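You operate a simulated robot arm through the tools that you are given. There is no shell and no other tool.

The job below is to be done with a simulated two-armed robot. You get a single attempt, and the scene is never put back.

TASK
Switch the guide handle on. Shut the wire guard. Put the black bottle from the top of the long table on the blue book. Put the brown box on the top of the long table away on the top of the desk. Open the second drawer from the top, take the socket on the top of the long table and put it away in the inside from the top of the tool chest's second drawer, then shut the drawer. Take the red cap and put it on the wide end of the lower step. Fetch the green seal ring and set it on the white tape. Put the black cap in the green tray. Put the green roll on the top of the wood bench. Fetch the brown ring from the top shelf of the hose rack and set it on the lower shelf of the wood bench. Press the green start button three times. Stack the yellow nozzle that says "40 psi" from the top of the tool box on top of the yellow nozzle labelled "60 psi". The order is free. Set down upright: black bottle, brown box. The guide handle goes anticlockwise seen from above, to its stop. The wire guard goes anticlockwise seen from above, to its stop.

It is judged by the outcome, as a careful person would: the job done as asked, and still so three seconds after it is handed in. It fails if anything else is knocked over, pushed out of place, dropped, spilled or broken. Lids that push on must go on centred and level and be pressed home; caps that screw on are set level and turned clockwise until they are tight.

THE ROBOT
Two 7-joint arms with two-finger parallel grippers on one trunk, on a base that moves. Base frame: it is fixed to the floor where the robot stands at the start and does not move with it; the origin is under the middle of the robot, x ahead of it, y to its left, z up. Readings come in m, degrees, newtons and seconds.
The left shoulder is at the start at [0.02, 0.138, 1.3], the right one opposite. With the tool pointing down near the work surface each hand reaches from about 0.1 to 0.5 m from the robot's upright axis, wherever it stands, measured 20 degrees to its own side. Places, roughly: black bottle [-8.25, 5.75, 0.75]; black cap (6x6x4 cm) [-2.4, -4.5, 0.9]; blue book [-8, 5.25, 0.75]; brown box [-8, 5.75, 0.75]; brown ring (5x5x3 cm) [-3, -4.7, 1]; green roll [-2.75, -4.75, 1]; green seal ring (5x5x2 cm) [-7.5, 4.3, 0.7]; green start button [-1.4, -3.4, 0.7]; green tray (39x19 cm) [-1.86, -3.94, 0.84]; guide handle [0.1, -2.8, 1]; inside of the tool chest's second drawer [-9.3, 7.9, 0.7]; lower shelf of the wood bench [-2.2, -4.4, 0.3]; red cap (6x6x4 cm) [-8, 5, 0.8]; second drawer [-9.3, 8, 0.7]; socket [-8, 5.75, 0.75]; top of the desk [-9.3, 6.7, 0.7]; top of the wood bench [-2.3, -4.3, 0.9]; white tape (6x6x2 cm) [-7.8, 4.7, 0.7]; wide end of the lower step (25x19 cm) [-3.68, 3.2, 0.42]; wire guard [-10.1, 5.6, 1.6]; yellow nozzle [-0.75, 3.25, 1]. Payload 1.57 kg a hand.
The tool frame of a hand sits at the grasp point between the pads (the TCP): z along the fingers, y along the line on which they close. The tips reach 0.03 m beyond it. Largest opening 0.08 m; finger width 0.017, thickness 0.012; the body of the gripper, 0.04 by 0.082 m, starts 0.08 m behind the TCP.
Orientation is that of the tool frame in the base frame, as [roll, pitch, yaw] about the fixed x, y, z axes, in that order (R = Rz(yaw) Ry(pitch) Rx(roll)). With the fingers straight down and closing along the base's y, the tool's x points along the base's -x, its y along +y and its z along -z.

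THE INTERFACE
- The arms move only by the tool arm_command. It takes "left_steps", "right_steps" or both (then of equal length, played together; a hand with none holds still); each is a list of rows, each a list of 7 numbers: the shift along the base's x, y, z in m, then the turn, a rotation vector about the base's x, y, z in rad, then the gripper command, from -1 (shut) to 1 (fully open), values between in proportion. In form: [[x, y, z, ax, ay, az, fingers], ...]. A call has 1 to 20 rows; each row is the pose to reach, as a shift and turn from the pose commanded when the call began. A row lasts 0.2 s, in which the tool goes at most 0.05 m and 8.6 degrees; a call with a longer step from one row to the next is refused whole, and so is a gripper value outside its range. Where a pose cannot be reached the arm comes as near as it can. A force on the tool above 40 N (or 10 N above the force at the start of the call, whichever is more), or a blocked arm, ends the call early, and 0.2 s more pass. Each finger travels about 0.045 m/s and halts on what it meets, pressing with about 36 N; the grip force reading is that of the motor and also rises with nothing between the fingers. The clock runs only during rows and for 0.2 s after the last one: add rows that repeat a pose to give the fingers time. It gives the time, the measured TCP pose, the force on the tool (base axes), the opening and the grip force at its end, in the units of the frame above (readings bear some noise), with the torque about the TCP (base axes, N m) and any sound that the robot's microphone picked up.
- Cameras (640 x 400 px; columns grow to the right, rows downward): "scene" is now at [0.1921, 0.0022, 1.2189]; the picture's right is [0.03, -1.00, 0.00], its down [-0.23, -0.01, -0.97] and it looks along [0.97, 0.03, -0.23] (base axes); focal length 214 px, centre (320, 200). "left" rides on the left gripper at [0.072, 0.007, -0.122] in its tool frame; the picture's right is [-0.09, 1.00, 0.00], its down [-0.84, -0.08, -0.54] and it looks along [-0.54, -0.05, 0.84] (tool axes); focal length 238 px, centre (320, 200). "right" rides on the right gripper at [0.072, -0.007, -0.122] in its tool frame; the picture's right is [0.09, 1.00, 0.00], its down [-0.84, 0.08, -0.54] and it looks along [-0.54, 0.05, 0.84] (tool axes); focal length 238 px, centre (320, 200). There is no depth. A picture from a camera that has moved, and an enlarged one, comes with that camera's place and axes in the base frame and with its lens.
- capture(camera): a new picture of that camera. No time passes.
- lift_body(by): slides the trunk up (or, below 0, down) by that many m; the arms and the scene camera ride with it, the base frame stays. It gives what a move gives, with no picture.
- steer(legs): drives the robot by 1 to 6 legs, each [ahead, left, turn to the left] in m, m and degrees, along the robot's own axes; the way and the turn of a leg run together, so that a leg with both is an arc; at most 1.5 m and 180 degrees a leg. The arms and the cameras ride along, it lands a little off, and it stops where it bumps. It gives what a move gives.
- turn_head(pan, tilt): turns the head with the scene camera to pan (to the left, within 60 degrees either way) and tilt (down, from -29 to 69), counted from straight ahead of the robot. It gives what a move gives.
- close_up(camera, box): a new picture of the part [left, top, right, bottom] of that camera's present view, enlarged. No time passes.
- close_job(): hands the job in; it is judged then, once.

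Places have to be worked out from the pictures, the camera data and where the tool is seen. Open the grippers and draw the arms clear of the work before you hand the job in, unless the task says otherwise.

The tools are called after "Emit:" by a JSON object that holds its "api" and its "payload". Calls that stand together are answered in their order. arm_command: Moves the arms, as the interface text tells. Its arguments: {"type":"object","properties":{"left_steps":{"type":"array"},"right_steps":{"type":"array"}},"required":[]} The other tools are called the same way: lift_body (by) moves the trunk up or down; steer (legs) drives the base; turn_head (pan, tilt) turns the head that bears the scene camera; capture (camera) takes a picture; close_up (camera, box) takes an enlarged picture of a part of a camera's view; close_job () hands the job in.

At the start:

```text
clock: 0.0
left_eef_pos: [0.359, 0.1698, 1.1886]
left_ee_rot: [179.6, -3.8, -179.7]
left_force: [-0.2, -0.5, -0.4]
left_wrist_torque: [0.01, 0.05, 0.0]
left_width: 0.0801
left_grip_force: 0.0
right_eef_pos: [0.4083, -0.1739, 1.1542]
right_ee_rot: [-180.0, 0.1, -179.9]
right_force: [-1.4, -0.7, -1.0]
right_wrist_torque: [-0.02, -0.01, 0.03]
right_width: 0.0799
right_grip_force: 0.1
trunk travel left (down, up): [-0.675, 0.565]
robot x, y, heading: [-0.0003, -0.0008, 0.0]
head pan, tilt (commanded): [2.0, 13.4]
```

scene: 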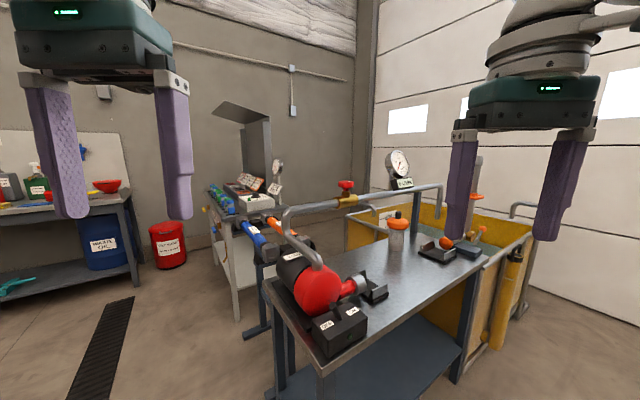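
right: 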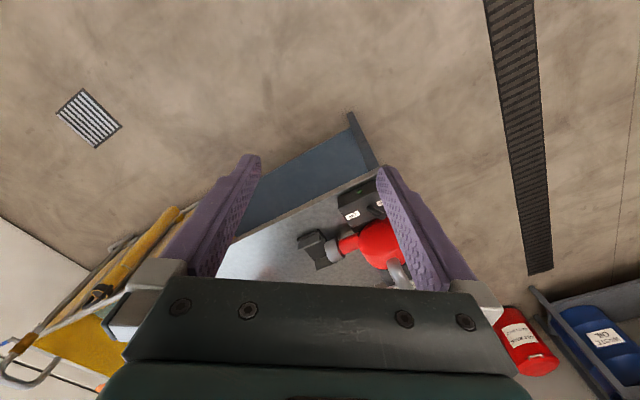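
left: 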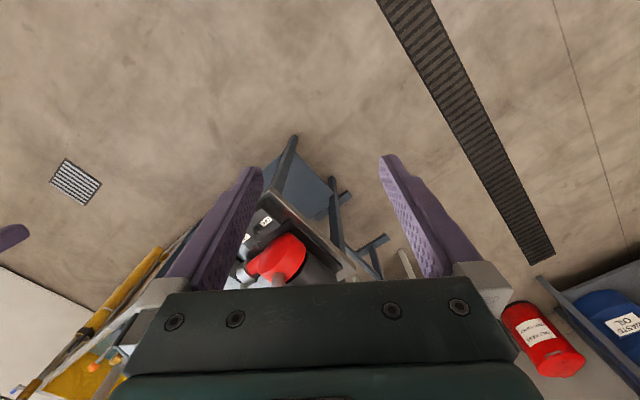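

The scene shows a bench ahead of me; the job's places are behind and to the sides. I first look around with the head to get bearings before driving.

Emit:
{"api": "turn_head", "payload": {"pan": -60, "tilt": 15}}

Emit:
{"api": "capture", "payload": {"camera": "scene"}}

Emit:
{"api": "turn_head", "payload": {"pan": 60, "tilt": 15}}

Emit:
{"api": "capture", "payload": {"camera": "scene"}}

```text
clock: 1.3
left_eef_pos: [0.3592, 0.1685, 1.1897]
left_ee_rot: [179.6, -4.0, -179.8]
left_force: [0.1, -0.2, -0.1]
left_wrist_torque: [-0.02, 0.03, 0.0]
left_width: 0.0799
left_grip_force: 0.0
right_eef_pos: [0.4082, -0.1747, 1.1543]
right_ee_rot: [-179.9, 0.0, 179.9]
right_force: [-0.5, -0.3, 0.7]
right_wrist_torque: [-0.02, -0.01, -0.01]
right_width: 0.08
right_grip_force: 0.1
trunk travel left (down, up): [-0.675, 0.565]
robot x, y, heading: [-0.002, -0.0019, 0.1]
head pan, tilt (commanded): [-60.0, 15.0]
```

```text
taken
camera scene: at [0.1456, -0.0819, 1.2164], right [-0.87, -0.5, 0.0], down [-0.13, 0.22, -0.97], along [0.48, -0.84, -0.26], focal length 214 px, centre (320, 200)
```

scene: 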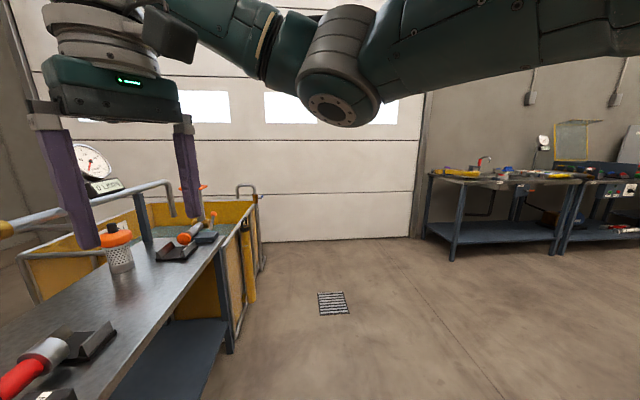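

```text
clock: 3.3
left_eef_pos: [0.3597, 0.1674, 1.1894]
left_ee_rot: [179.6, -4.0, -179.8]
left_force: [0.2, -0.9, 0.1]
left_wrist_torque: [0.01, -0.01, 0.0]
left_width: 0.0799
left_grip_force: 0.0
right_eef_pos: [0.4071, -0.1738, 1.1551]
right_ee_rot: [179.9, 0.0, -180.0]
right_force: [0.6, -0.1, 1.4]
right_wrist_torque: [0.01, -0.01, 0.0]
right_width: 0.08
right_grip_force: 0.0
trunk travel left (down, up): [-0.675, 0.565]
robot x, y, heading: [-0.0011, -0.001, 0.0]
head pan, tilt (commanded): [60.0, 15.0]
```

```text
taken
camera scene: at [0.1456, 0.0799, 1.2164], right [0.87, -0.5, 0.0], down [-0.13, -0.22, -0.97], along [0.48, 0.84, -0.26], focal length 214 px, centre (320, 200)
```

scene: 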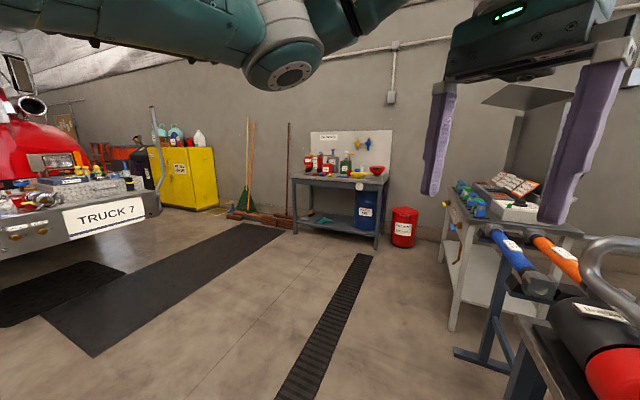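

The guide handle, start button, bench etc. lie to my right (−y). I back away from the bench in front, turn right and drive part of the way toward that side, then look.

Emit:
{"api": "steer", "payload": {"legs": [[-0.4, 0, 0], [0, 0, -90], [1.0, 0, 0]]}}

Emit:
{"api": "turn_head", "payload": {"pan": 0, "tilt": 15}}

Emit:
{"api": "capture", "payload": {"camera": "scene"}}

Emit:
{"api": "turn_head", "payload": {"pan": -45, "tilt": 15}}

Emit:
{"api": "capture", "payload": {"camera": "scene"}}

```text
clock: 14.5
left_eef_pos: [-0.2603, -1.3757, 1.189]
left_ee_rot: [179.6, -4.1, 88.8]
left_force: [-0.4, -0.1, 0.3]
left_wrist_torque: [-0.01, 0.01, -0.01]
left_width: 0.08
left_grip_force: 0.1
right_eef_pos: [-0.6057, -1.4155, 1.154]
right_ee_rot: [-180.0, 0.0, 88.7]
right_force: [0.4, -0.4, -0.2]
right_wrist_torque: [-0.01, 0.01, -0.01]
right_width: 0.08
right_grip_force: 0.0
trunk travel left (down, up): [-0.675, 0.565]
robot x, y, heading: [-0.4222, -1.0153, -91.3]
head pan, tilt (commanded): [60.0, 15.0]
```

```text
clock: 15.8
left_eef_pos: [-0.2605, -1.3768, 1.1905]
left_ee_rot: [179.6, -4.0, 88.9]
left_force: [0.2, -0.8, 0.1]
left_wrist_torque: [-0.04, -0.01, -0.03]
left_width: 0.0799
left_grip_force: 0.0
right_eef_pos: [-0.605, -1.4154, 1.1554]
right_ee_rot: [179.9, 0.0, 88.7]
right_force: [0.0, -1.2, -0.2]
right_wrist_torque: [0.01, -0.02, 0.01]
right_width: 0.0802
right_grip_force: 0.0
trunk travel left (down, up): [-0.675, 0.565]
robot x, y, heading: [-0.4181, -1.011, -91.3]
head pan, tilt (commanded): [0.0, 15.0]
```

```text
taken
camera scene: at [-0.4265, -1.2072, 1.2164], right [-1.0, 0.02, 0.0], down [0.01, 0.26, -0.97], along [-0.02, -0.97, -0.26], focal length 214 px, centre (320, 200)
```

scene: 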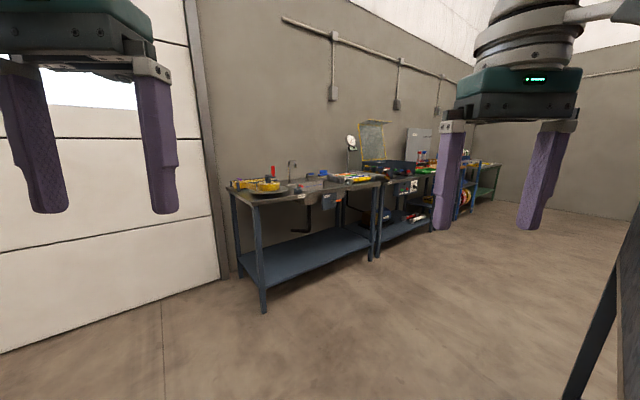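

```text
clock: 16.9
left_eef_pos: [-0.2599, -1.3765, 1.1887]
left_ee_rot: [179.5, -4.0, 88.8]
left_force: [0.3, -0.3, -0.1]
left_wrist_torque: [0.0, 0.03, -0.01]
left_width: 0.0799
left_grip_force: 0.1
right_eef_pos: [-0.6045, -1.4169, 1.1552]
right_ee_rot: [180.0, 0.0, 88.7]
right_force: [1.0, 0.7, 0.2]
right_wrist_torque: [0.0, 0.02, 0.04]
right_width: 0.0799
right_grip_force: 0.1
trunk travel left (down, up): [-0.675, 0.565]
robot x, y, heading: [-0.4195, -1.01, -91.5]
head pan, tilt (commanded): [-45.0, 15.0]
```

```text
taken
camera scene: at [-0.4918, -1.1784, 1.2164], right [-0.69, 0.72, 0.0], down [0.19, 0.18, -0.97], along [-0.7, -0.67, -0.26], focal length 214 px, centre (320, 200)
```

scene: 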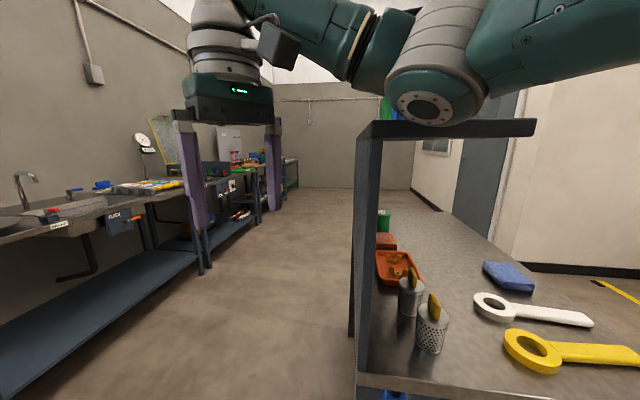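

I see a row of benches running diagonally along the wall. Let me zoom in on them to identify the objects.

Emit:
{"api": "turn_head", "payload": {"pan": 0, "tilt": 15}}

Emit:
{"api": "close_up", "payload": {"camera": "scene", "box": [220, 140, 380, 240]}}

Emit:
{"api": "close_up", "payload": {"camera": "scene", "box": [360, 120, 520, 220]}}

```text
clock: 18.1
left_eef_pos: [-0.26, -1.3772, 1.1896]
left_ee_rot: [179.6, -3.9, 88.8]
left_force: [0.1, 0.1, -0.2]
left_wrist_torque: [-0.03, 0.0, 0.01]
left_width: 0.0798
left_grip_force: 0.0
right_eef_pos: [-0.6052, -1.416, 1.1551]
right_ee_rot: [179.9, 0.1, 88.6]
right_force: [-0.8, -0.3, -0.6]
right_wrist_torque: [-0.01, -0.02, -0.02]
right_width: 0.0801
right_grip_force: 0.2
trunk travel left (down, up): [-0.675, 0.565]
robot x, y, heading: [-0.4228, -1.0113, -91.3]
head pan, tilt (commanded): [0.0, 15.0]
```

```text
4.00 times, centred on (300, 190) of scene
camera zoom: at [-0.4266, -1.2072, 1.2164], right [-1.0, 0.02, 0.0], down [0.01, 0.26, -0.97], along [-0.02, -0.97, -0.26], focal length 858 px, centre (400, 240)
```

zoom: 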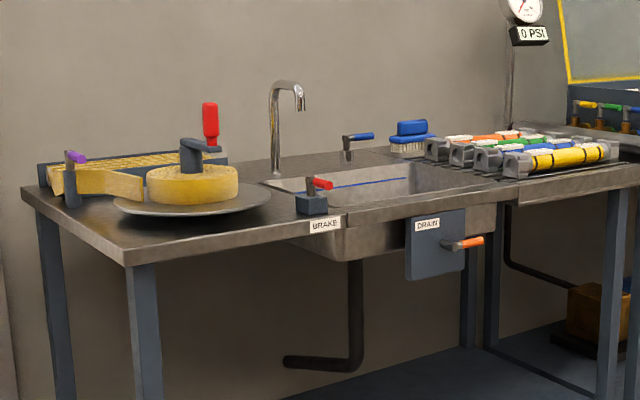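

```text
4.00 times, centred on (440, 170) of scene
camera zoom: at [-0.4266, -1.2072, 1.2164], right [-1.0, 0.02, 0.0], down [0.01, 0.26, -0.97], along [-0.02, -0.97, -0.26], focal length 858 px, centre (-160, 320)
```

zoom: 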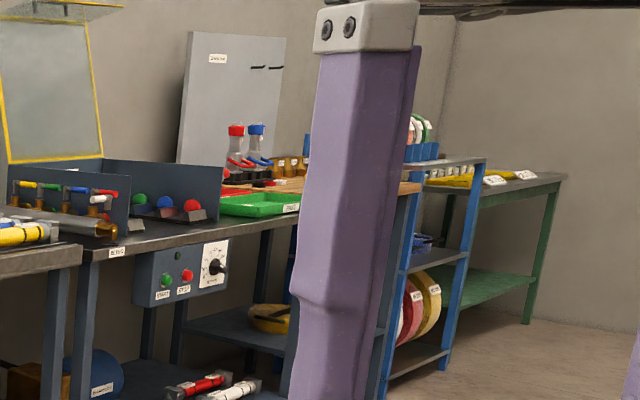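

The purple lever at the left end of the sink table is likely the guide handle; START/STOP buttons and green tray are further right. I check the right wrist camera for clearance to the bench on my right before driving on.

Emit:
{"api": "capture", "payload": {"camera": "right"}}

Emit:
{"api": "turn_head", "payload": {"pan": -60, "tilt": 45}}

Emit:
{"api": "capture", "payload": {"camera": "scene"}}

```text
taken
camera right: at [-0.6091, -1.3449, 1.2762], right [1.0, 0.07, 0.0], down [0.06, -0.84, 0.54], along [0.04, -0.54, -0.84], focal length 238 px, centre (320, 200)
```

right: 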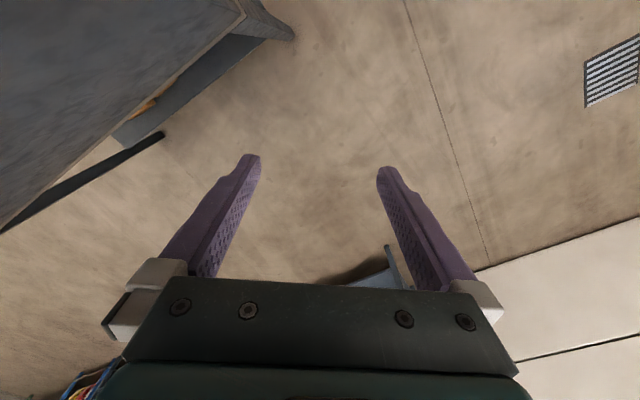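

```text
clock: 19.4
left_eef_pos: [-0.2605, -1.377, 1.1908]
left_ee_rot: [179.5, -4.1, 88.8]
left_force: [-0.2, -0.8, 0.2]
left_wrist_torque: [0.02, 0.02, 0.0]
left_width: 0.0801
left_grip_force: 0.1
right_eef_pos: [-0.6041, -1.4147, 1.1542]
right_ee_rot: [179.9, 0.0, 88.7]
right_force: [-0.4, -0.5, -0.8]
right_wrist_torque: [-0.01, 0.01, 0.02]
right_width: 0.0799
right_grip_force: 0.1
trunk travel left (down, up): [-0.675, 0.565]
robot x, y, heading: [-0.4226, -1.0117, -91.4]
head pan, tilt (commanded): [-60.0, 45.0]
```

```text
taken
camera scene: at [-0.4957, -1.1529, 1.1696], right [-0.48, 0.88, 0.0], down [0.62, 0.34, -0.71], along [-0.62, -0.34, -0.71], focal length 214 px, centre (320, 200)
```

scene: 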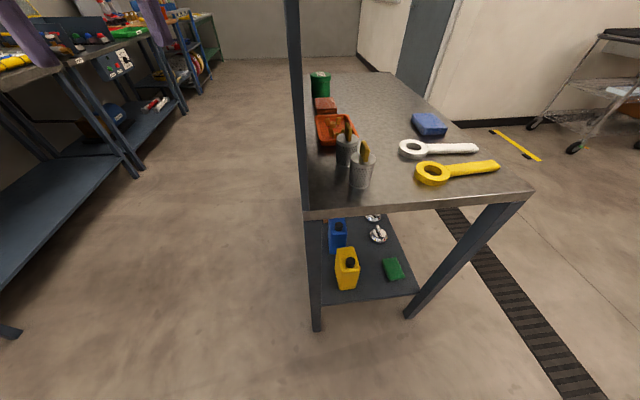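

The bench corner on my right is at about (-0.74, -1.30); I can pass ahead. I drive 0.5 m ahead, then turn left ~38° to face the wall benches, and look.

Emit:
{"api": "steer", "payload": {"legs": [[0.5, 0.1, 0], [0, 0, 36]]}}

Emit:
{"api": "turn_head", "payload": {"pan": 0, "tilt": 25}}

Emit:
{"api": "capture", "payload": {"camera": "scene"}}

Emit:
{"api": "turn_head", "payload": {"pan": -45, "tilt": 25}}

Emit:
{"api": "capture", "payload": {"camera": "scene"}}

```text
clock: 20.6
left_eef_pos: [-0.2427, -1.4197, 1.1824]
left_ee_rot: [179.1, -5.2, 88.0]
left_force: [-0.3, -0.1, 0.5]
left_wrist_torque: [0.02, -0.02, 0.01]
left_width: 0.08
left_grip_force: 0.1
right_eef_pos: [-0.5931, -1.4544, 1.1492]
right_ee_rot: [179.6, -0.6, 86.8]
right_force: [0.1, 0.8, 0.5]
right_wrist_torque: [-0.01, -0.01, 0.02]
right_width: 0.0799
right_grip_force: 0.0
trunk travel left (down, up): [-0.675, 0.565]
robot x, y, heading: [-0.405, -1.0685, -92.4]
head pan, tilt (commanded): [-60.0, 45.0]
stopped in leg 1: the robot was blocked; the commanded pose is now the measured one
```

```text
clock: 21.9
left_eef_pos: [-0.2417, -1.4172, 1.1823]
left_ee_rot: [179.1, -5.5, 88.1]
left_force: [0.6, 0.3, 0.4]
left_wrist_torque: [-0.02, 0.0, 0.0]
left_width: 0.0801
left_grip_force: 0.0
right_eef_pos: [-0.5919, -1.4542, 1.1504]
right_ee_rot: [179.4, -0.7, 87.2]
right_force: [0.3, 0.4, 0.1]
right_wrist_torque: [0.01, 0.0, 0.0]
right_width: 0.0799
right_grip_force: 0.0
trunk travel left (down, up): [-0.675, 0.565]
robot x, y, heading: [-0.4035, -1.0733, -92.1]
head pan, tilt (commanded): [0.0, 25.0]
```

```text
taken
camera scene: at [-0.4063, -1.2455, 1.1959], right [-1.0, 0.04, -0.01], down [0.02, 0.44, -0.9], along [-0.03, -0.9, -0.45], focal length 214 px, centre (320, 200)
```

scene: 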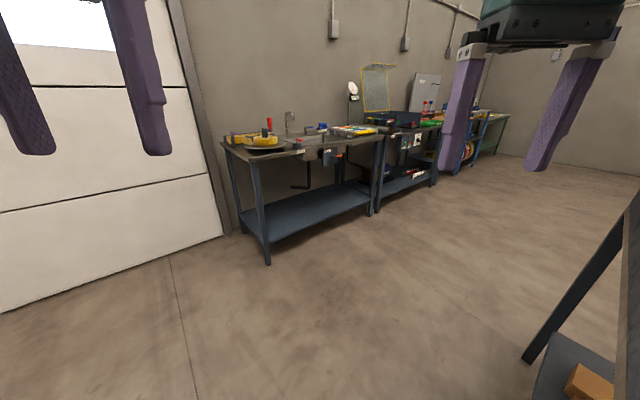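

```text
clock: 23.0
left_eef_pos: [-0.2427, -1.4184, 1.1827]
left_ee_rot: [179.1, -5.5, 88.2]
left_force: [0.7, 0.5, -0.1]
left_wrist_torque: [-0.02, 0.01, -0.01]
left_width: 0.0798
left_grip_force: 0.0
right_eef_pos: [-0.5898, -1.4564, 1.1493]
right_ee_rot: [179.5, -0.7, 87.3]
right_force: [-0.8, -0.1, 0.4]
right_wrist_torque: [-0.03, -0.02, 0.02]
right_width: 0.0801
right_grip_force: 0.0
trunk travel left (down, up): [-0.675, 0.565]
robot x, y, heading: [-0.4011, -1.0674, -92.1]
head pan, tilt (commanded): [-45.0, 25.0]
```

```text
taken
camera scene: at [-0.4701, -1.2166, 1.1961], right [-0.68, 0.73, 0.01], down [0.32, 0.31, -0.9], along [-0.66, -0.61, -0.44], focal length 214 px, centre (320, 200)
```

scene: 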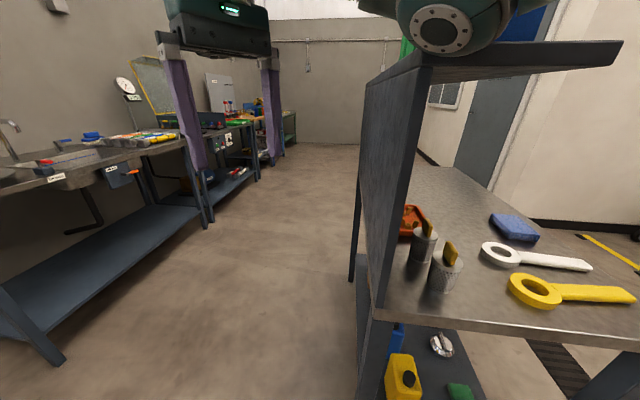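

The right elbow bumped the shelf of the bench on the right. I back off and shift left before going ahead.

Emit:
{"api": "steer", "payload": {"legs": [[-0.12, 0.05, 0], [0, 0.25, 0]]}}

Emit:
{"api": "turn_head", "payload": {"pan": -50, "tilt": 25}}

Emit:
{"api": "capture", "payload": {"camera": "scene"}}

Emit:
{"api": "turn_head", "payload": {"pan": 50, "tilt": 25}}

Emit:
{"api": "capture", "payload": {"camera": "scene"}}

```text
clock: 25.7
left_eef_pos: [0.056, -1.3289, 1.1893]
left_ee_rot: [179.6, -4.0, 88.0]
left_force: [0.4, -0.3, -0.6]
left_wrist_torque: [0.01, 0.01, 0.03]
left_width: 0.0799
left_grip_force: 0.2
right_eef_pos: [-0.2933, -1.3653, 1.1598]
right_ee_rot: [-179.9, 0.7, 87.1]
right_force: [-0.6, 0.0, 0.5]
right_wrist_torque: [0.0, 0.02, -0.01]
right_width: 0.0802
right_grip_force: 0.2
trunk travel left (down, up): [-0.675, 0.565]
robot x, y, heading: [-0.0989, -0.9611, -92.0]
head pan, tilt (commanded): [-45.0, 25.0]
```

```text
clock: 26.4
left_eef_pos: [0.0564, -1.3283, 1.1889]
left_ee_rot: [179.6, -3.9, 87.9]
left_force: [-0.7, -0.2, 0.1]
left_wrist_torque: [-0.02, 0.01, -0.02]
left_width: 0.0799
left_grip_force: 0.1
right_eef_pos: [-0.2937, -1.3663, 1.1598]
right_ee_rot: [-180.0, 0.6, 87.1]
right_force: [0.4, -0.2, -0.6]
right_wrist_torque: [-0.01, 0.01, 0.0]
right_width: 0.08
right_grip_force: 0.1
trunk travel left (down, up): [-0.675, 0.565]
robot x, y, heading: [-0.0977, -0.9633, -92.2]
head pan, tilt (commanded): [-50.0, 25.0]
```

```text
taken
camera scene: at [-0.1772, -1.1205, 1.2002], right [-0.61, 0.79, 0.0], down [0.33, 0.26, -0.91], along [-0.72, -0.56, -0.42], focal length 214 px, centre (320, 200)
```

scene: 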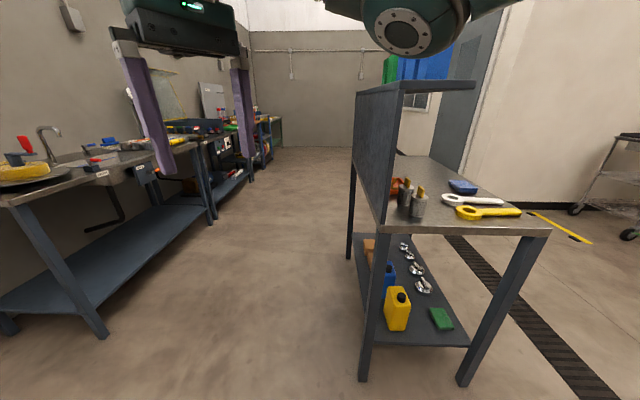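

```text
clock: 28.1
left_eef_pos: [0.0561, -1.329, 1.1889]
left_ee_rot: [179.6, -4.1, 88.0]
left_force: [0.3, 0.2, -0.3]
left_wrist_torque: [0.0, 0.03, -0.01]
left_width: 0.08
left_grip_force: 0.2
right_eef_pos: [-0.2944, -1.3661, 1.161]
right_ee_rot: [-180.0, 0.5, 87.1]
right_force: [0.4, -0.3, -0.1]
right_wrist_torque: [0.01, 0.0, -0.02]
right_width: 0.08
right_grip_force: 0.1
trunk travel left (down, up): [-0.675, 0.565]
robot x, y, heading: [-0.0938, -0.9607, -92.5]
head pan, tilt (commanded): [50.0, 25.0]
```

```text
taken
camera scene: at [-0.0362, -1.1259, 1.2002], right [-0.67, -0.74, 0.0], down [-0.31, 0.28, -0.91], along [0.67, -0.61, -0.42], focal length 214 px, centre (320, 200)
```

scene: 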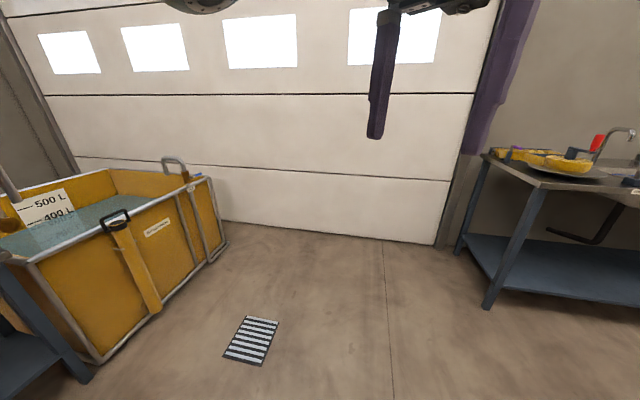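

Nothing on that bench moved. The way ahead is free now; I drive ahead 0.7 m and turn to face the sink table.

Emit:
{"api": "steer", "payload": {"legs": [[0.7, 0, 0], [0, 0, 36]]}}

Emit:
{"api": "turn_head", "payload": {"pan": 0, "tilt": 25}}

Emit:
{"api": "capture", "payload": {"camera": "scene"}}

Emit:
{"api": "close_up", "payload": {"camera": "scene", "box": [200, 100, 440, 250]}}

```text
clock: 33.6
left_eef_pos: [0.2152, -1.8585, 1.1888]
left_ee_rot: [179.6, -4.0, 124.3]
left_force: [0.3, 0.9, -0.5]
left_wrist_torque: [0.0, -0.03, -0.01]
left_width: 0.0801
left_grip_force: 0.1
right_eef_pos: [-0.0454, -2.0964, 1.1591]
right_ee_rot: [-180.0, 0.7, 123.3]
right_force: [0.2, -0.8, 0.0]
right_wrist_torque: [-0.03, 0.0, 0.0]
right_width: 0.0799
right_grip_force: 0.1
trunk travel left (down, up): [-0.675, 0.565]
robot x, y, heading: [-0.1276, -1.6553, -55.9]
head pan, tilt (commanded): [50.0, 25.0]
```

```text
clock: 34.8
left_eef_pos: [0.2139, -1.8587, 1.189]
left_ee_rot: [179.6, -4.0, 124.4]
left_force: [0.1, -0.1, 0.2]
left_wrist_torque: [0.02, -0.05, 0.0]
left_width: 0.0801
left_grip_force: 0.1
right_eef_pos: [-0.0452, -2.0973, 1.16]
right_ee_rot: [180.0, 0.6, 123.4]
right_force: [0.2, -1.0, -0.4]
right_wrist_torque: [0.0, -0.01, 0.02]
right_width: 0.0798
right_grip_force: 0.1
trunk travel left (down, up): [-0.675, 0.565]
robot x, y, heading: [-0.1278, -1.6584, -56.2]
head pan, tilt (commanded): [0.0, 25.0]
```

```text
taken
camera scene: at [-0.0203, -1.8164, 1.2002], right [-0.83, -0.56, 0.0], down [-0.24, 0.35, -0.91], along [0.51, -0.75, -0.42], focal length 214 px, centre (320, 200)
```

scene: 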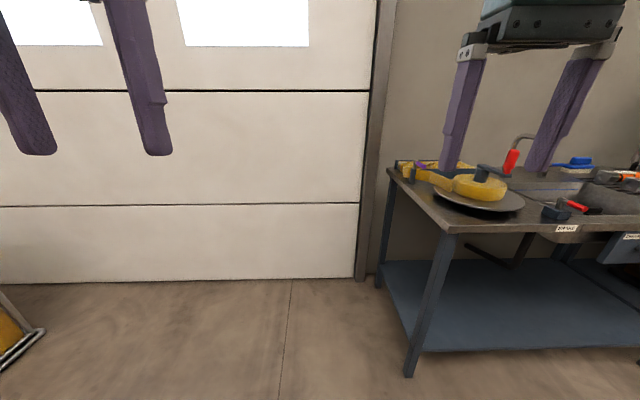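

```text
2.67 times, centred on (320, 175) of scene
camera zoom: at [-0.0203, -1.8164, 1.2002], right [-0.83, -0.56, 0.0], down [-0.24, 0.35, -0.91], along [0.51, -0.75, -0.42], focal length 572 px, centre (320, 267)
```

zoom: 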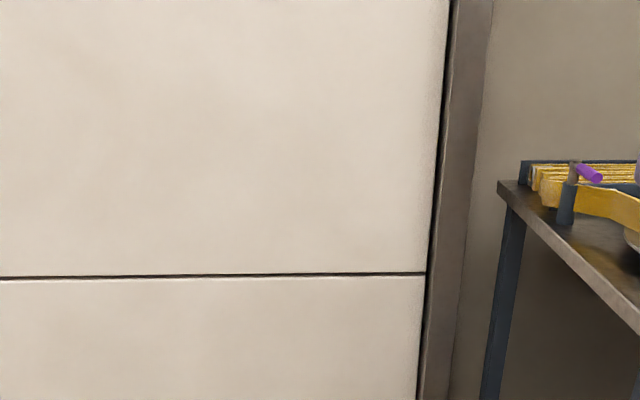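

The sink table's left end edge runs from about (-0.05,-2.52) to (0.35,-3.09), with the purple guide lever close to that end edge near (0.16,-2.86,0.93). I turn to heading ≈-135° and drive sideways to stand off the table's left end.

Emit:
{"api": "steer", "payload": {"legs": [[0, 0, -79], [0.1, 0.7, 0]]}}

Emit:
{"api": "turn_head", "payload": {"pan": 25, "tilt": 35}}

Emit:
{"api": "capture", "payload": {"camera": "scene"}}

Emit:
{"api": "close_up", "payload": {"camera": "scene", "box": [220, 100, 460, 250]}}

```text
clock: 42.1
left_eef_pos: [0.1207, -2.5881, 1.1897]
left_ee_rot: [179.6, -3.9, 43.6]
left_force: [-0.1, 0.2, 0.1]
left_wrist_torque: [0.0, 0.0, -0.02]
left_width: 0.0801
left_grip_force: 0.0
right_eef_pos: [-0.1543, -2.3708, 1.1602]
right_ee_rot: [180.0, 0.6, 42.6]
right_force: [0.3, 0.3, -0.2]
right_wrist_torque: [0.01, -0.02, 0.02]
right_width: 0.08
right_grip_force: 0.0
trunk travel left (down, up): [-0.675, 0.565]
robot x, y, heading: [0.2684, -2.2191, -136.8]
head pan, tilt (commanded): [0.0, 25.0]
```

```text
clock: 43.0
left_eef_pos: [0.1219, -2.5896, 1.1885]
left_ee_rot: [179.6, -4.0, 43.5]
left_force: [-0.3, -1.0, -0.2]
left_wrist_torque: [-0.01, 0.03, 0.01]
left_width: 0.0801
left_grip_force: 0.0
right_eef_pos: [-0.1538, -2.371, 1.1593]
right_ee_rot: [180.0, 0.6, 42.6]
right_force: [0.0, -0.1, 0.3]
right_wrist_torque: [-0.01, -0.02, -0.01]
right_width: 0.0801
right_grip_force: 0.1
trunk travel left (down, up): [-0.675, 0.565]
robot x, y, heading: [0.2636, -2.2204, -136.6]
head pan, tilt (commanded): [25.0, 35.0]
```

```text
taken
camera scene: at [0.1599, -2.3704, 1.1844], right [-0.93, 0.37, 0.0], down [0.21, 0.53, -0.82], along [-0.3, -0.76, -0.57], focal length 214 px, centre (320, 200)
```

scene: 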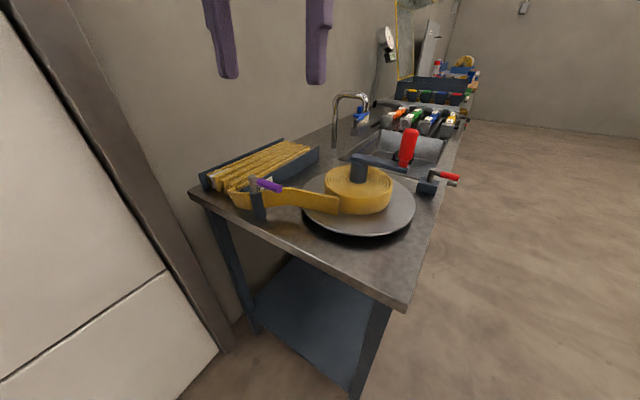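

```text
2.67 times, centred on (340, 175) of scene
camera zoom: at [0.1599, -2.3704, 1.1844], right [-0.93, 0.37, 0.0], down [0.21, 0.53, -0.82], along [-0.3, -0.76, -0.57], focal length 572 px, centre (267, 267)
```

zoom: 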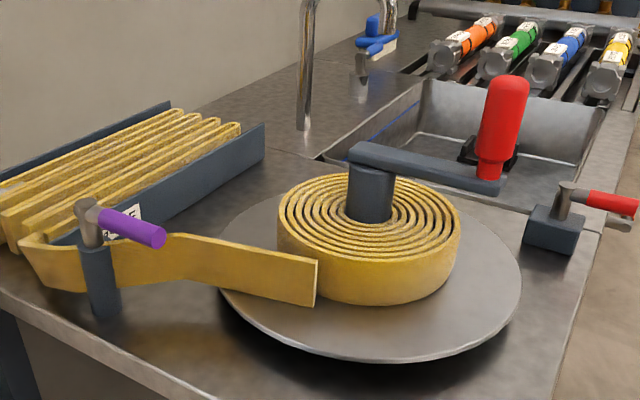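

The "GUIDE" lever is a purple rod on a post at about (0.145,-2.825), z≈0.94, pointing to ~125–130° (toward the table front); anticlockwise sweeps it to ~215°. I move a bit closer so the left hand can reach it.

Emit:
{"api": "steer", "payload": {"legs": [[0.06, 0.16, 0]]}}

Emit:
{"api": "turn_head", "payload": {"pan": 35, "tilt": 45}}

Emit:
{"api": "capture", "payload": {"camera": "scene"}}

Emit:
{"api": "capture", "payload": {"camera": "left"}}

```text
clock: 44.4
left_eef_pos: [0.1865, -2.7457, 1.1887]
left_ee_rot: [179.6, -4.2, 43.5]
left_force: [-0.6, 0.7, 0.1]
left_wrist_torque: [0.02, -0.03, 0.02]
left_width: 0.0799
left_grip_force: 0.1
right_eef_pos: [-0.0896, -2.5283, 1.1604]
right_ee_rot: [-180.0, 0.6, 42.6]
right_force: [-1.1, 1.1, -0.3]
right_wrist_torque: [-0.01, -0.01, -0.04]
right_width: 0.0801
right_grip_force: 0.0
trunk travel left (down, up): [-0.675, 0.565]
robot x, y, heading: [0.3313, -2.3735, -136.9]
head pan, tilt (commanded): [25.0, 35.0]
```

```text
clock: 45.1
left_eef_pos: [0.1865, -2.7444, 1.1889]
left_ee_rot: [179.6, -4.1, 43.6]
left_force: [-0.2, -0.6, 0.4]
left_wrist_torque: [0.01, 0.05, -0.04]
left_width: 0.0802
left_grip_force: 0.0
right_eef_pos: [-0.0902, -2.5272, 1.1602]
right_ee_rot: [179.9, 0.7, 42.5]
right_force: [-0.5, 0.1, 0.4]
right_wrist_torque: [-0.01, -0.01, 0.0]
right_width: 0.0797
right_grip_force: 0.2
trunk travel left (down, up): [-0.675, 0.565]
robot x, y, heading: [0.3311, -2.3723, -136.7]
head pan, tilt (commanded): [35.0, 45.0]
```

```text
taken
camera scene: at [0.241, -2.5251, 1.1696], right [-0.98, 0.2, 0.0], down [0.14, 0.69, -0.71], along [-0.14, -0.69, -0.71], focal length 214 px, centre (320, 200)
```

scene: 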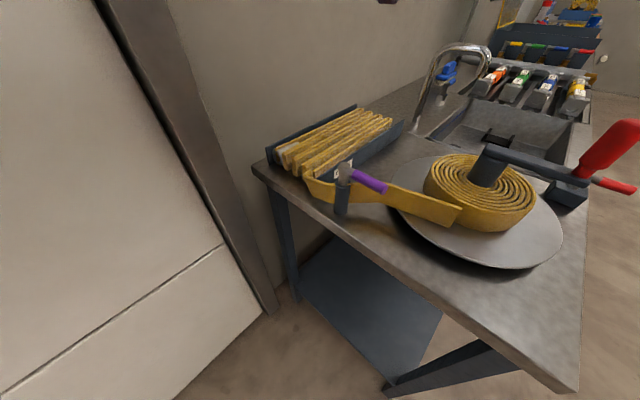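

```text
taken
camera left: at [0.2364, -2.7051, 1.3163], right [0.62, -0.79, 0.0], down [-0.69, -0.54, 0.48], along [-0.38, -0.3, -0.88], focal length 238 px, centre (320, 200)
```

left: 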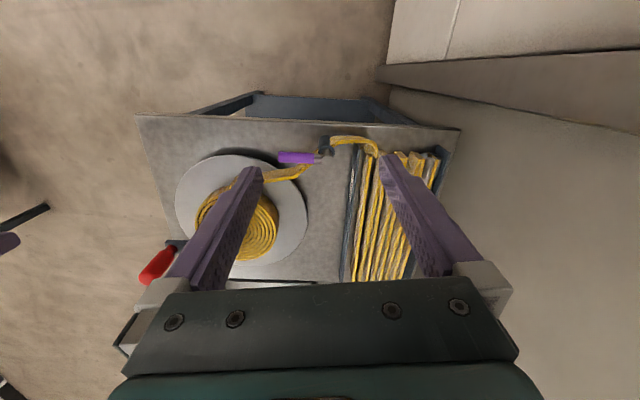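

Combining both views, the table top is at z≈0.89 and the lever at z≈0.97, pivot ≈(0.16,-2.775), tip ≈(0.107,-2.73). I bring the left hand, fingers closed, to a spot beside/above the lever's outer side and look again.

Emit:
{"api": "arm_command", "payload": {"left_steps": [[-0.01, 0.01, -0.02, 0, 0, 0, -1], [-0.02, 0.02, -0.04, 0, 0, 0, -1], [-0.03, 0.03, -0.06, 0, 0, 0, -1], [-0.036, 0.038, -0.08, 0, 0, 0, -1], [-0.036, 0.038, -0.1, 0, 0, 0, -1], [-0.036, 0.038, -0.12, 0, 0, 0, -1]]}}

Emit:
{"api": "capture", "payload": {"camera": "left"}}

Emit:
{"api": "close_up", "payload": {"camera": "scene", "box": [260, 100, 500, 250]}}

```text
clock: 46.5
left_eef_pos: [0.1501, -2.7082, 1.0691]
left_ee_rot: [179.5, -4.0, 43.5]
left_force: [1.1, -0.3, 0.7]
left_wrist_torque: [0.01, 0.02, -0.02]
left_width: 0.0002
left_grip_force: 21.5
right_eef_pos: [-0.0904, -2.5276, 1.1591]
right_ee_rot: [-180.0, 0.7, 42.6]
right_force: [0.2, 0.7, 0.4]
right_wrist_torque: [0.01, 0.0, -0.01]
right_width: 0.08
right_grip_force: 0.0
trunk travel left (down, up): [-0.675, 0.565]
robot x, y, heading: [0.328, -2.3752, -136.5]
head pan, tilt (commanded): [35.0, 45.0]
```

```text
taken
camera left: at [0.2008, -2.6678, 1.1966], right [0.62, -0.79, 0.0], down [-0.69, -0.54, 0.48], along [-0.38, -0.3, -0.88], focal length 238 px, centre (320, 200)
```

left: 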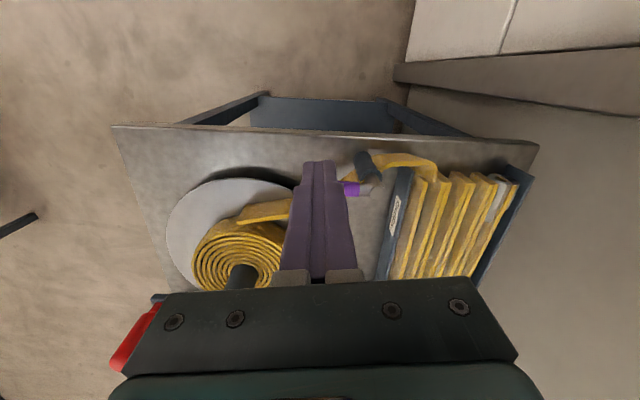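

```text
2.67 times, centred on (380, 175) of scene
camera zoom: at [0.2411, -2.5251, 1.1696], right [-0.98, 0.2, 0.0], down [0.14, 0.69, -0.71], along [-0.14, -0.69, -0.71], focal length 572 px, centre (160, 267)
```

zoom: 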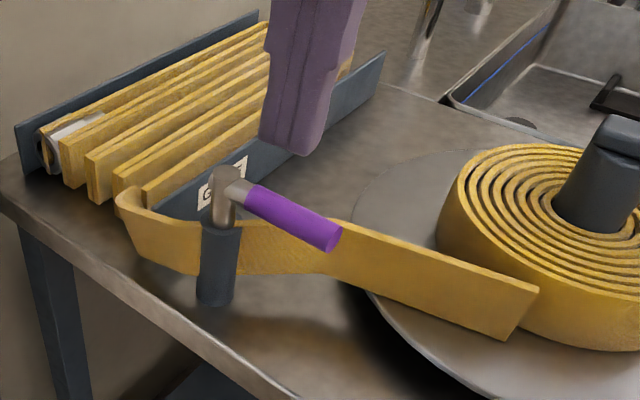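

Finger tip position matches the camera model, and the two views give pivot ≈(0.150,-2.771,0.974), lever heading ≈128°. I lower the closed fingers on the outer side of the lever and push it anticlockwise along its arc.

Emit:
{"api": "arm_command", "payload": {"left_steps": [[0, 0, -0.03, 0, 0, 0, -1], [0, 0, -0.06, 0, 0, 0, -1], [0, 0, -0.095, 0, 0, 0, -1], [-0.0145, -0.0139, -0.095, 0, 0, 0, -1], [-0.0252, -0.0183, -0.095, 0, 0, 0, -1], [-0.0359, -0.0264, -0.095, 0, 0, 0, -1], [-0.0442, -0.0369, -0.095, 0, 0, 0, -1]]}}

Emit:
{"api": "capture", "payload": {"camera": "left"}}

Emit:
{"api": "close_up", "payload": {"camera": "scene", "box": [260, 100, 500, 250]}}

```text
clock: 48.1
left_eef_pos: [0.1052, -2.7442, 0.9745]
left_ee_rot: [179.7, -4.2, 43.5]
left_force: [0.2, 2.8, -0.5]
left_wrist_torque: [0.08, 0.01, 0.0]
left_width: 0.0002
left_grip_force: 20.9
right_eef_pos: [-0.0891, -2.5266, 1.1607]
right_ee_rot: [179.9, 0.6, 42.5]
right_force: [0.7, 0.4, -0.6]
right_wrist_torque: [0.02, 0.03, 0.01]
right_width: 0.0799
right_grip_force: 0.1
trunk travel left (down, up): [-0.675, 0.565]
robot x, y, heading: [0.3326, -2.3774, -137.0]
head pan, tilt (commanded): [35.0, 45.0]
```

```text
taken
camera left: at [0.1562, -2.7039, 1.1018], right [0.62, -0.79, 0.0], down [-0.69, -0.54, 0.48], along [-0.38, -0.3, -0.88], focal length 238 px, centre (320, 200)
```

left: 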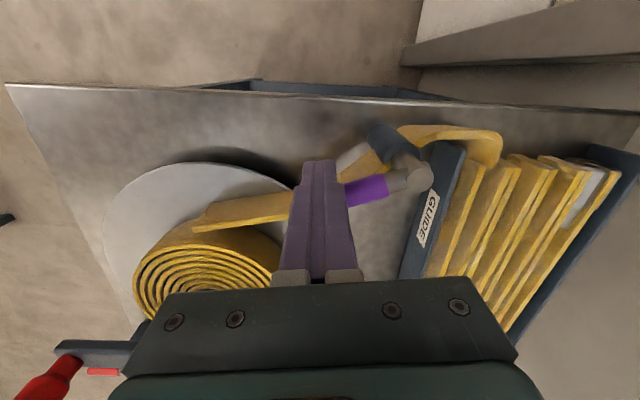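

```text
2.67 times, centred on (380, 175) of scene
camera zoom: at [0.2411, -2.5246, 1.1695], right [-0.98, 0.2, 0.0], down [0.14, 0.69, -0.71], along [-0.14, -0.69, -0.71], focal length 572 px, centre (160, 267)
```

zoom: 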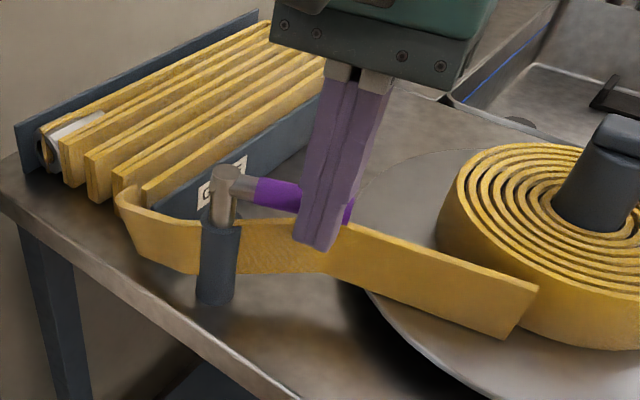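

The lever is turning with the fingers. I continue the arc toward the stop.

Emit:
{"api": "arm_command", "payload": {"left_steps": [[-0.0052, -0.0124, 0, 0, 0, 0, -1], [-0.0071, -0.0256, 0, 0, 0, 0, -1], [-0.0054, -0.039, 0, 0, 0, 0, -1], [-0.0024, -0.0473, 0, 0, 0, 0, -1], [0.0019, -0.0551, 0, 0, 0, 0, -1]]}}

Emit:
{"api": "capture", "payload": {"camera": "left"}}

Emit:
{"api": "close_up", "payload": {"camera": "scene", "box": [260, 100, 500, 250]}}

```text
clock: 49.4
left_eef_pos: [0.106, -2.7959, 0.9756]
left_ee_rot: [179.8, -3.8, 43.4]
left_force: [-7.9, 7.1, -0.7]
left_wrist_torque: [0.12, 0.14, -0.1]
left_width: 0.0
left_grip_force: 21.2
right_eef_pos: [-0.0909, -2.5261, 1.1594]
right_ee_rot: [-179.9, 0.8, 42.6]
right_force: [0.6, -1.0, -0.3]
right_wrist_torque: [0.01, 0.01, 0.02]
right_width: 0.0799
right_grip_force: 0.1
trunk travel left (down, up): [-0.675, 0.565]
robot x, y, heading: [0.3322, -2.3742, -136.9]
head pan, tilt (commanded): [35.0, 45.0]
```

```text
taken
camera left: at [0.1578, -2.7559, 1.1028], right [0.62, -0.79, 0.0], down [-0.69, -0.54, 0.48], along [-0.38, -0.3, -0.88], focal length 238 px, centre (320, 200)
```

left: 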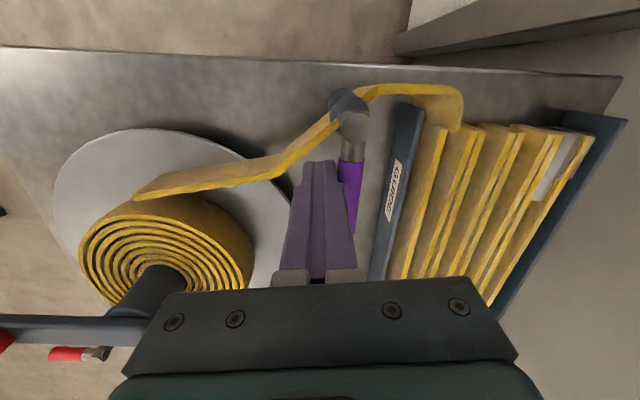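

```text
2.67 times, centred on (380, 175) of scene
camera zoom: at [0.2399, -2.5239, 1.1695], right [-0.98, 0.2, 0.0], down [0.14, 0.69, -0.71], along [-0.14, -0.69, -0.71], focal length 572 px, centre (160, 267)
```

zoom: 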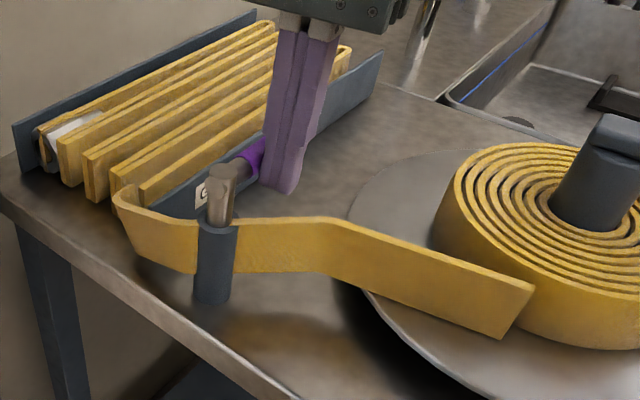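

The lever now points along the row (~215–220°) and the force rose to ~10 N, likely at the stop. I push a little more to confirm it is at the stop.

Emit:
{"api": "arm_command", "payload": {"left_steps": [[0.003, -0.005, 0, 0, 0, 0, -1], [0.007, -0.01, 0, 0, 0, 0, -1], [0.01, -0.015, 0, 0, 0, 0, -1]]}}

Emit:
{"api": "capture", "payload": {"camera": "left"}}

```text
clock: 50.0
left_eef_pos: [0.1074, -2.796, 0.976]
left_ee_rot: [-178.7, -4.1, 42.9]
left_force: [-7.8, 11.3, 1.1]
left_wrist_torque: [0.17, 0.11, -0.04]
left_width: 0.0
left_grip_force: 21.6
left hand out of reach, approached as far as the arm can: row 3
right_eef_pos: [-0.0924, -2.523, 1.16]
right_ee_rot: [-179.9, 0.7, 42.5]
right_force: [0.2, -0.4, 0.8]
right_wrist_torque: [-0.03, 0.01, -0.02]
right_width: 0.0797
right_grip_force: 0.1
trunk travel left (down, up): [-0.675, 0.565]
robot x, y, heading: [0.3327, -2.3771, -136.8]
head pan, tilt (commanded): [35.0, 45.0]
stopped in row 3 (left hand): the force on the tool passed its limit at 42 N (the readings are from after the stop); the commanded pose is now the measured one
```

```text
taken
camera left: at [0.1604, -2.7594, 1.1028], right [0.61, -0.79, -0.03], down [-0.69, -0.55, 0.48], along [-0.4, -0.27, -0.88], focal length 238 px, centre (320, 200)
```

left: 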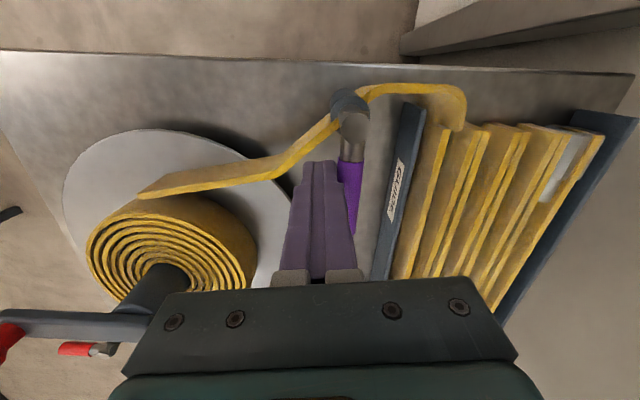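

The lever is at its stop (force limit reached, no further motion). I back the fingers off the lever and raise the hand.

Emit:
{"api": "arm_command", "payload": {"left_steps": [[-0.008, 0.012, 0, 0, 0, 0, -1], [-0.016, 0.024, 0.01, 0, 0, 0, -1], [-0.016, 0.03, 0.05, 0, 0, 0, -1], [-0.016, 0.03, 0.09, 0, 0, 0, -1], [-0.016, 0.03, 0.13, 0, 0, 0, -1], [-0.016, 0.03, 0.17, 0, 0, 0, -1], [-0.016, 0.03, 0.21, 0, 0, 0, -1]]}}

Emit:
{"api": "close_up", "payload": {"camera": "scene", "box": [260, 100, 500, 250]}}

```text
clock: 51.6
left_eef_pos: [0.1, -2.7719, 1.1743]
left_ee_rot: [-179.4, -5.7, 43.5]
left_force: [-0.6, -1.0, -1.1]
left_wrist_torque: [0.0, -0.01, 0.01]
left_width: 0.0002
left_grip_force: 21.2
right_eef_pos: [-0.0905, -2.5269, 1.1595]
right_ee_rot: [180.0, 0.6, 42.5]
right_force: [-0.8, -0.5, 0.7]
right_wrist_torque: [0.02, 0.03, -0.04]
right_width: 0.0801
right_grip_force: 0.0
trunk travel left (down, up): [-0.675, 0.565]
robot x, y, heading: [0.3308, -2.375, -136.5]
head pan, tilt (commanded): [35.0, 45.0]
```

```text
2.67 times, centred on (380, 175) of scene
camera zoom: at [0.2409, -2.5245, 1.1695], right [-0.98, 0.2, 0.0], down [0.14, 0.69, -0.71], along [-0.14, -0.69, -0.71], focal length 572 px, centre (160, 267)
```

zoom: 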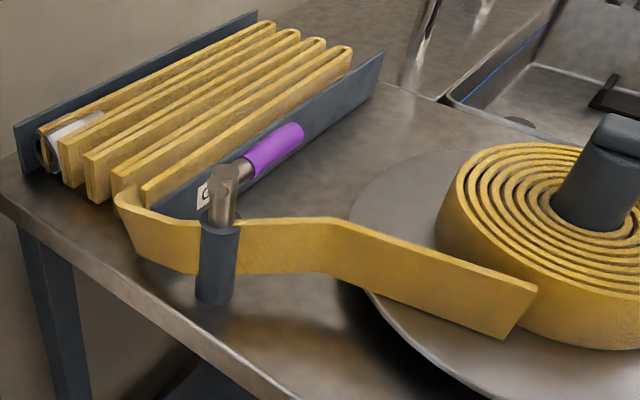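

Guide lever is done. Next is the START button on the second table's front panel; I side-step away from this table to the corridor middle, then drive along the row and look.

Emit:
{"api": "steer", "payload": {"legs": [[0, -0.8, 0], [0, 0, -8], [1.2, 0, 0]]}}

Emit:
{"api": "turn_head", "payload": {"pan": 40, "tilt": 20}}

Emit:
{"api": "capture", "payload": {"camera": "scene"}}

Emit:
{"api": "close_up", "payload": {"camera": "scene", "box": [260, 60, 580, 260]}}

```text
clock: 62.1
left_eef_pos: [-1.4836, -2.8201, 1.1741]
left_ee_rot: [-179.4, -5.6, 34.3]
left_force: [0.0, 0.9, 0.0]
left_wrist_torque: [0.01, 0.01, -0.01]
left_width: 0.0002
left_grip_force: 21.1
right_eef_pos: [-1.632, -2.5517, 1.1608]
right_ee_rot: [-179.9, 0.6, 33.8]
right_force: [-0.4, 0.1, 0.2]
right_wrist_torque: [0.01, 0.04, 0.02]
right_width: 0.0799
right_grip_force: 0.0
trunk travel left (down, up): [-0.675, 0.565]
robot x, y, heading: [-1.1923, -2.4664, -145.6]
head pan, tilt (commanded): [35.0, 45.0]
```

```text
clock: 63.0
left_eef_pos: [-1.4834, -2.8201, 1.1744]
left_ee_rot: [-179.3, -5.7, 34.3]
left_force: [0.4, 0.1, 0.3]
left_wrist_torque: [0.02, 0.0, -0.02]
left_width: 0.0002
left_grip_force: 21.0
right_eef_pos: [-1.6322, -2.5514, 1.1594]
right_ee_rot: [180.0, 0.7, 33.7]
right_force: [-0.5, -0.5, 0.0]
right_wrist_torque: [0.02, -0.02, -0.02]
right_width: 0.0799
right_grip_force: 0.1
trunk travel left (down, up): [-0.675, 0.565]
robot x, y, heading: [-1.1915, -2.4668, -145.5]
head pan, tilt (commanded): [40.0, 20.0]
```

```text
taken
camera scene: at [-1.3008, -2.6138, 1.2082], right [-0.96, 0.27, 0.0], down [0.09, 0.33, -0.94], along [-0.25, -0.91, -0.34], focal length 214 px, centre (320, 200)
```

scene: 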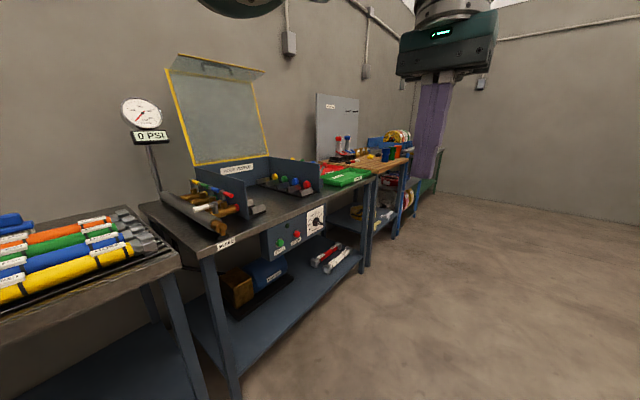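

```text
2.00 times, centred on (420, 160) of scene
camera zoom: at [-1.3008, -2.6138, 1.2082], right [-0.96, 0.27, 0.0], down [0.09, 0.33, -0.94], along [-0.25, -0.91, -0.34], focal length 429 px, centre (120, 280)
```

zoom: 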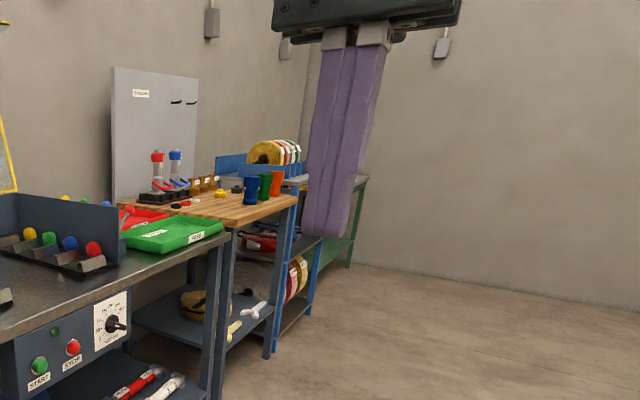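

START button is around (-1.35,-3.40,0.73) on a vertical panel under the table edge. I drive 0.48 m further along the row and turn left to face the panel.

Emit:
{"api": "steer", "payload": {"legs": [[0.48, 0, 0], [0, 0, 90]]}}

Emit:
{"api": "turn_head", "payload": {"pan": -10, "tilt": 40}}

Emit:
{"api": "capture", "payload": {"camera": "scene"}}

```text
clock: 69.6
left_eef_pos: [-1.2382, -3.035, 1.1736]
left_ee_rot: [-179.5, -5.7, 123.5]
left_force: [-0.1, -0.6, -0.1]
left_wrist_torque: [0.04, 0.01, 0.0]
left_width: 0.0
left_grip_force: 21.8
right_eef_pos: [-1.5103, -3.1792, 1.1597]
right_ee_rot: [-180.0, 0.6, 123.0]
right_force: [-0.1, -0.6, 0.6]
right_wrist_torque: [0.0, 0.01, 0.01]
right_width: 0.0801
right_grip_force: 0.0
trunk travel left (down, up): [-0.675, 0.565]
robot x, y, heading: [-1.5858, -2.7394, -56.3]
head pan, tilt (commanded): [40.0, 20.0]
```

```text
clock: 70.8
left_eef_pos: [-1.2383, -3.035, 1.1727]
left_ee_rot: [-179.4, -5.7, 123.4]
left_force: [0.0, -0.5, -0.1]
left_wrist_torque: [0.01, 0.0, 0.0]
left_width: 0.0002
left_grip_force: 21.6
right_eef_pos: [-1.5097, -3.1797, 1.1595]
right_ee_rot: [180.0, 0.6, 123.0]
right_force: [0.9, 0.0, -0.2]
right_wrist_torque: [-0.01, -0.01, 0.01]
right_width: 0.0803
right_grip_force: 0.0
trunk travel left (down, up): [-0.675, 0.565]
robot x, y, heading: [-1.5902, -2.7402, -56.2]
head pan, tilt (commanded): [-10.0, 40.0]
```

```text
taken
camera scene: at [-1.4999, -2.901, 1.1769], right [-0.92, -0.4, 0.0], down [-0.26, 0.59, -0.77], along [0.31, -0.7, -0.64], focal length 214 px, centre (320, 200)
```

scene: 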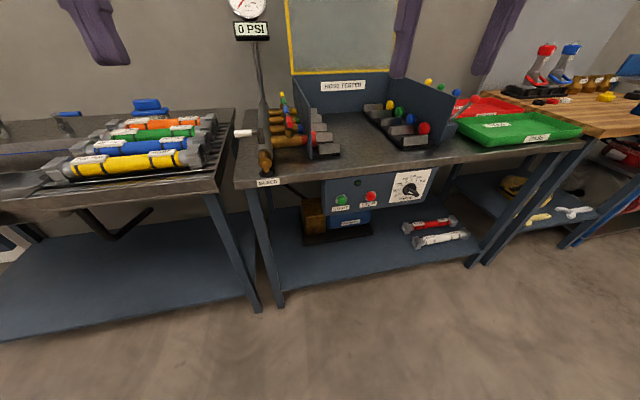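

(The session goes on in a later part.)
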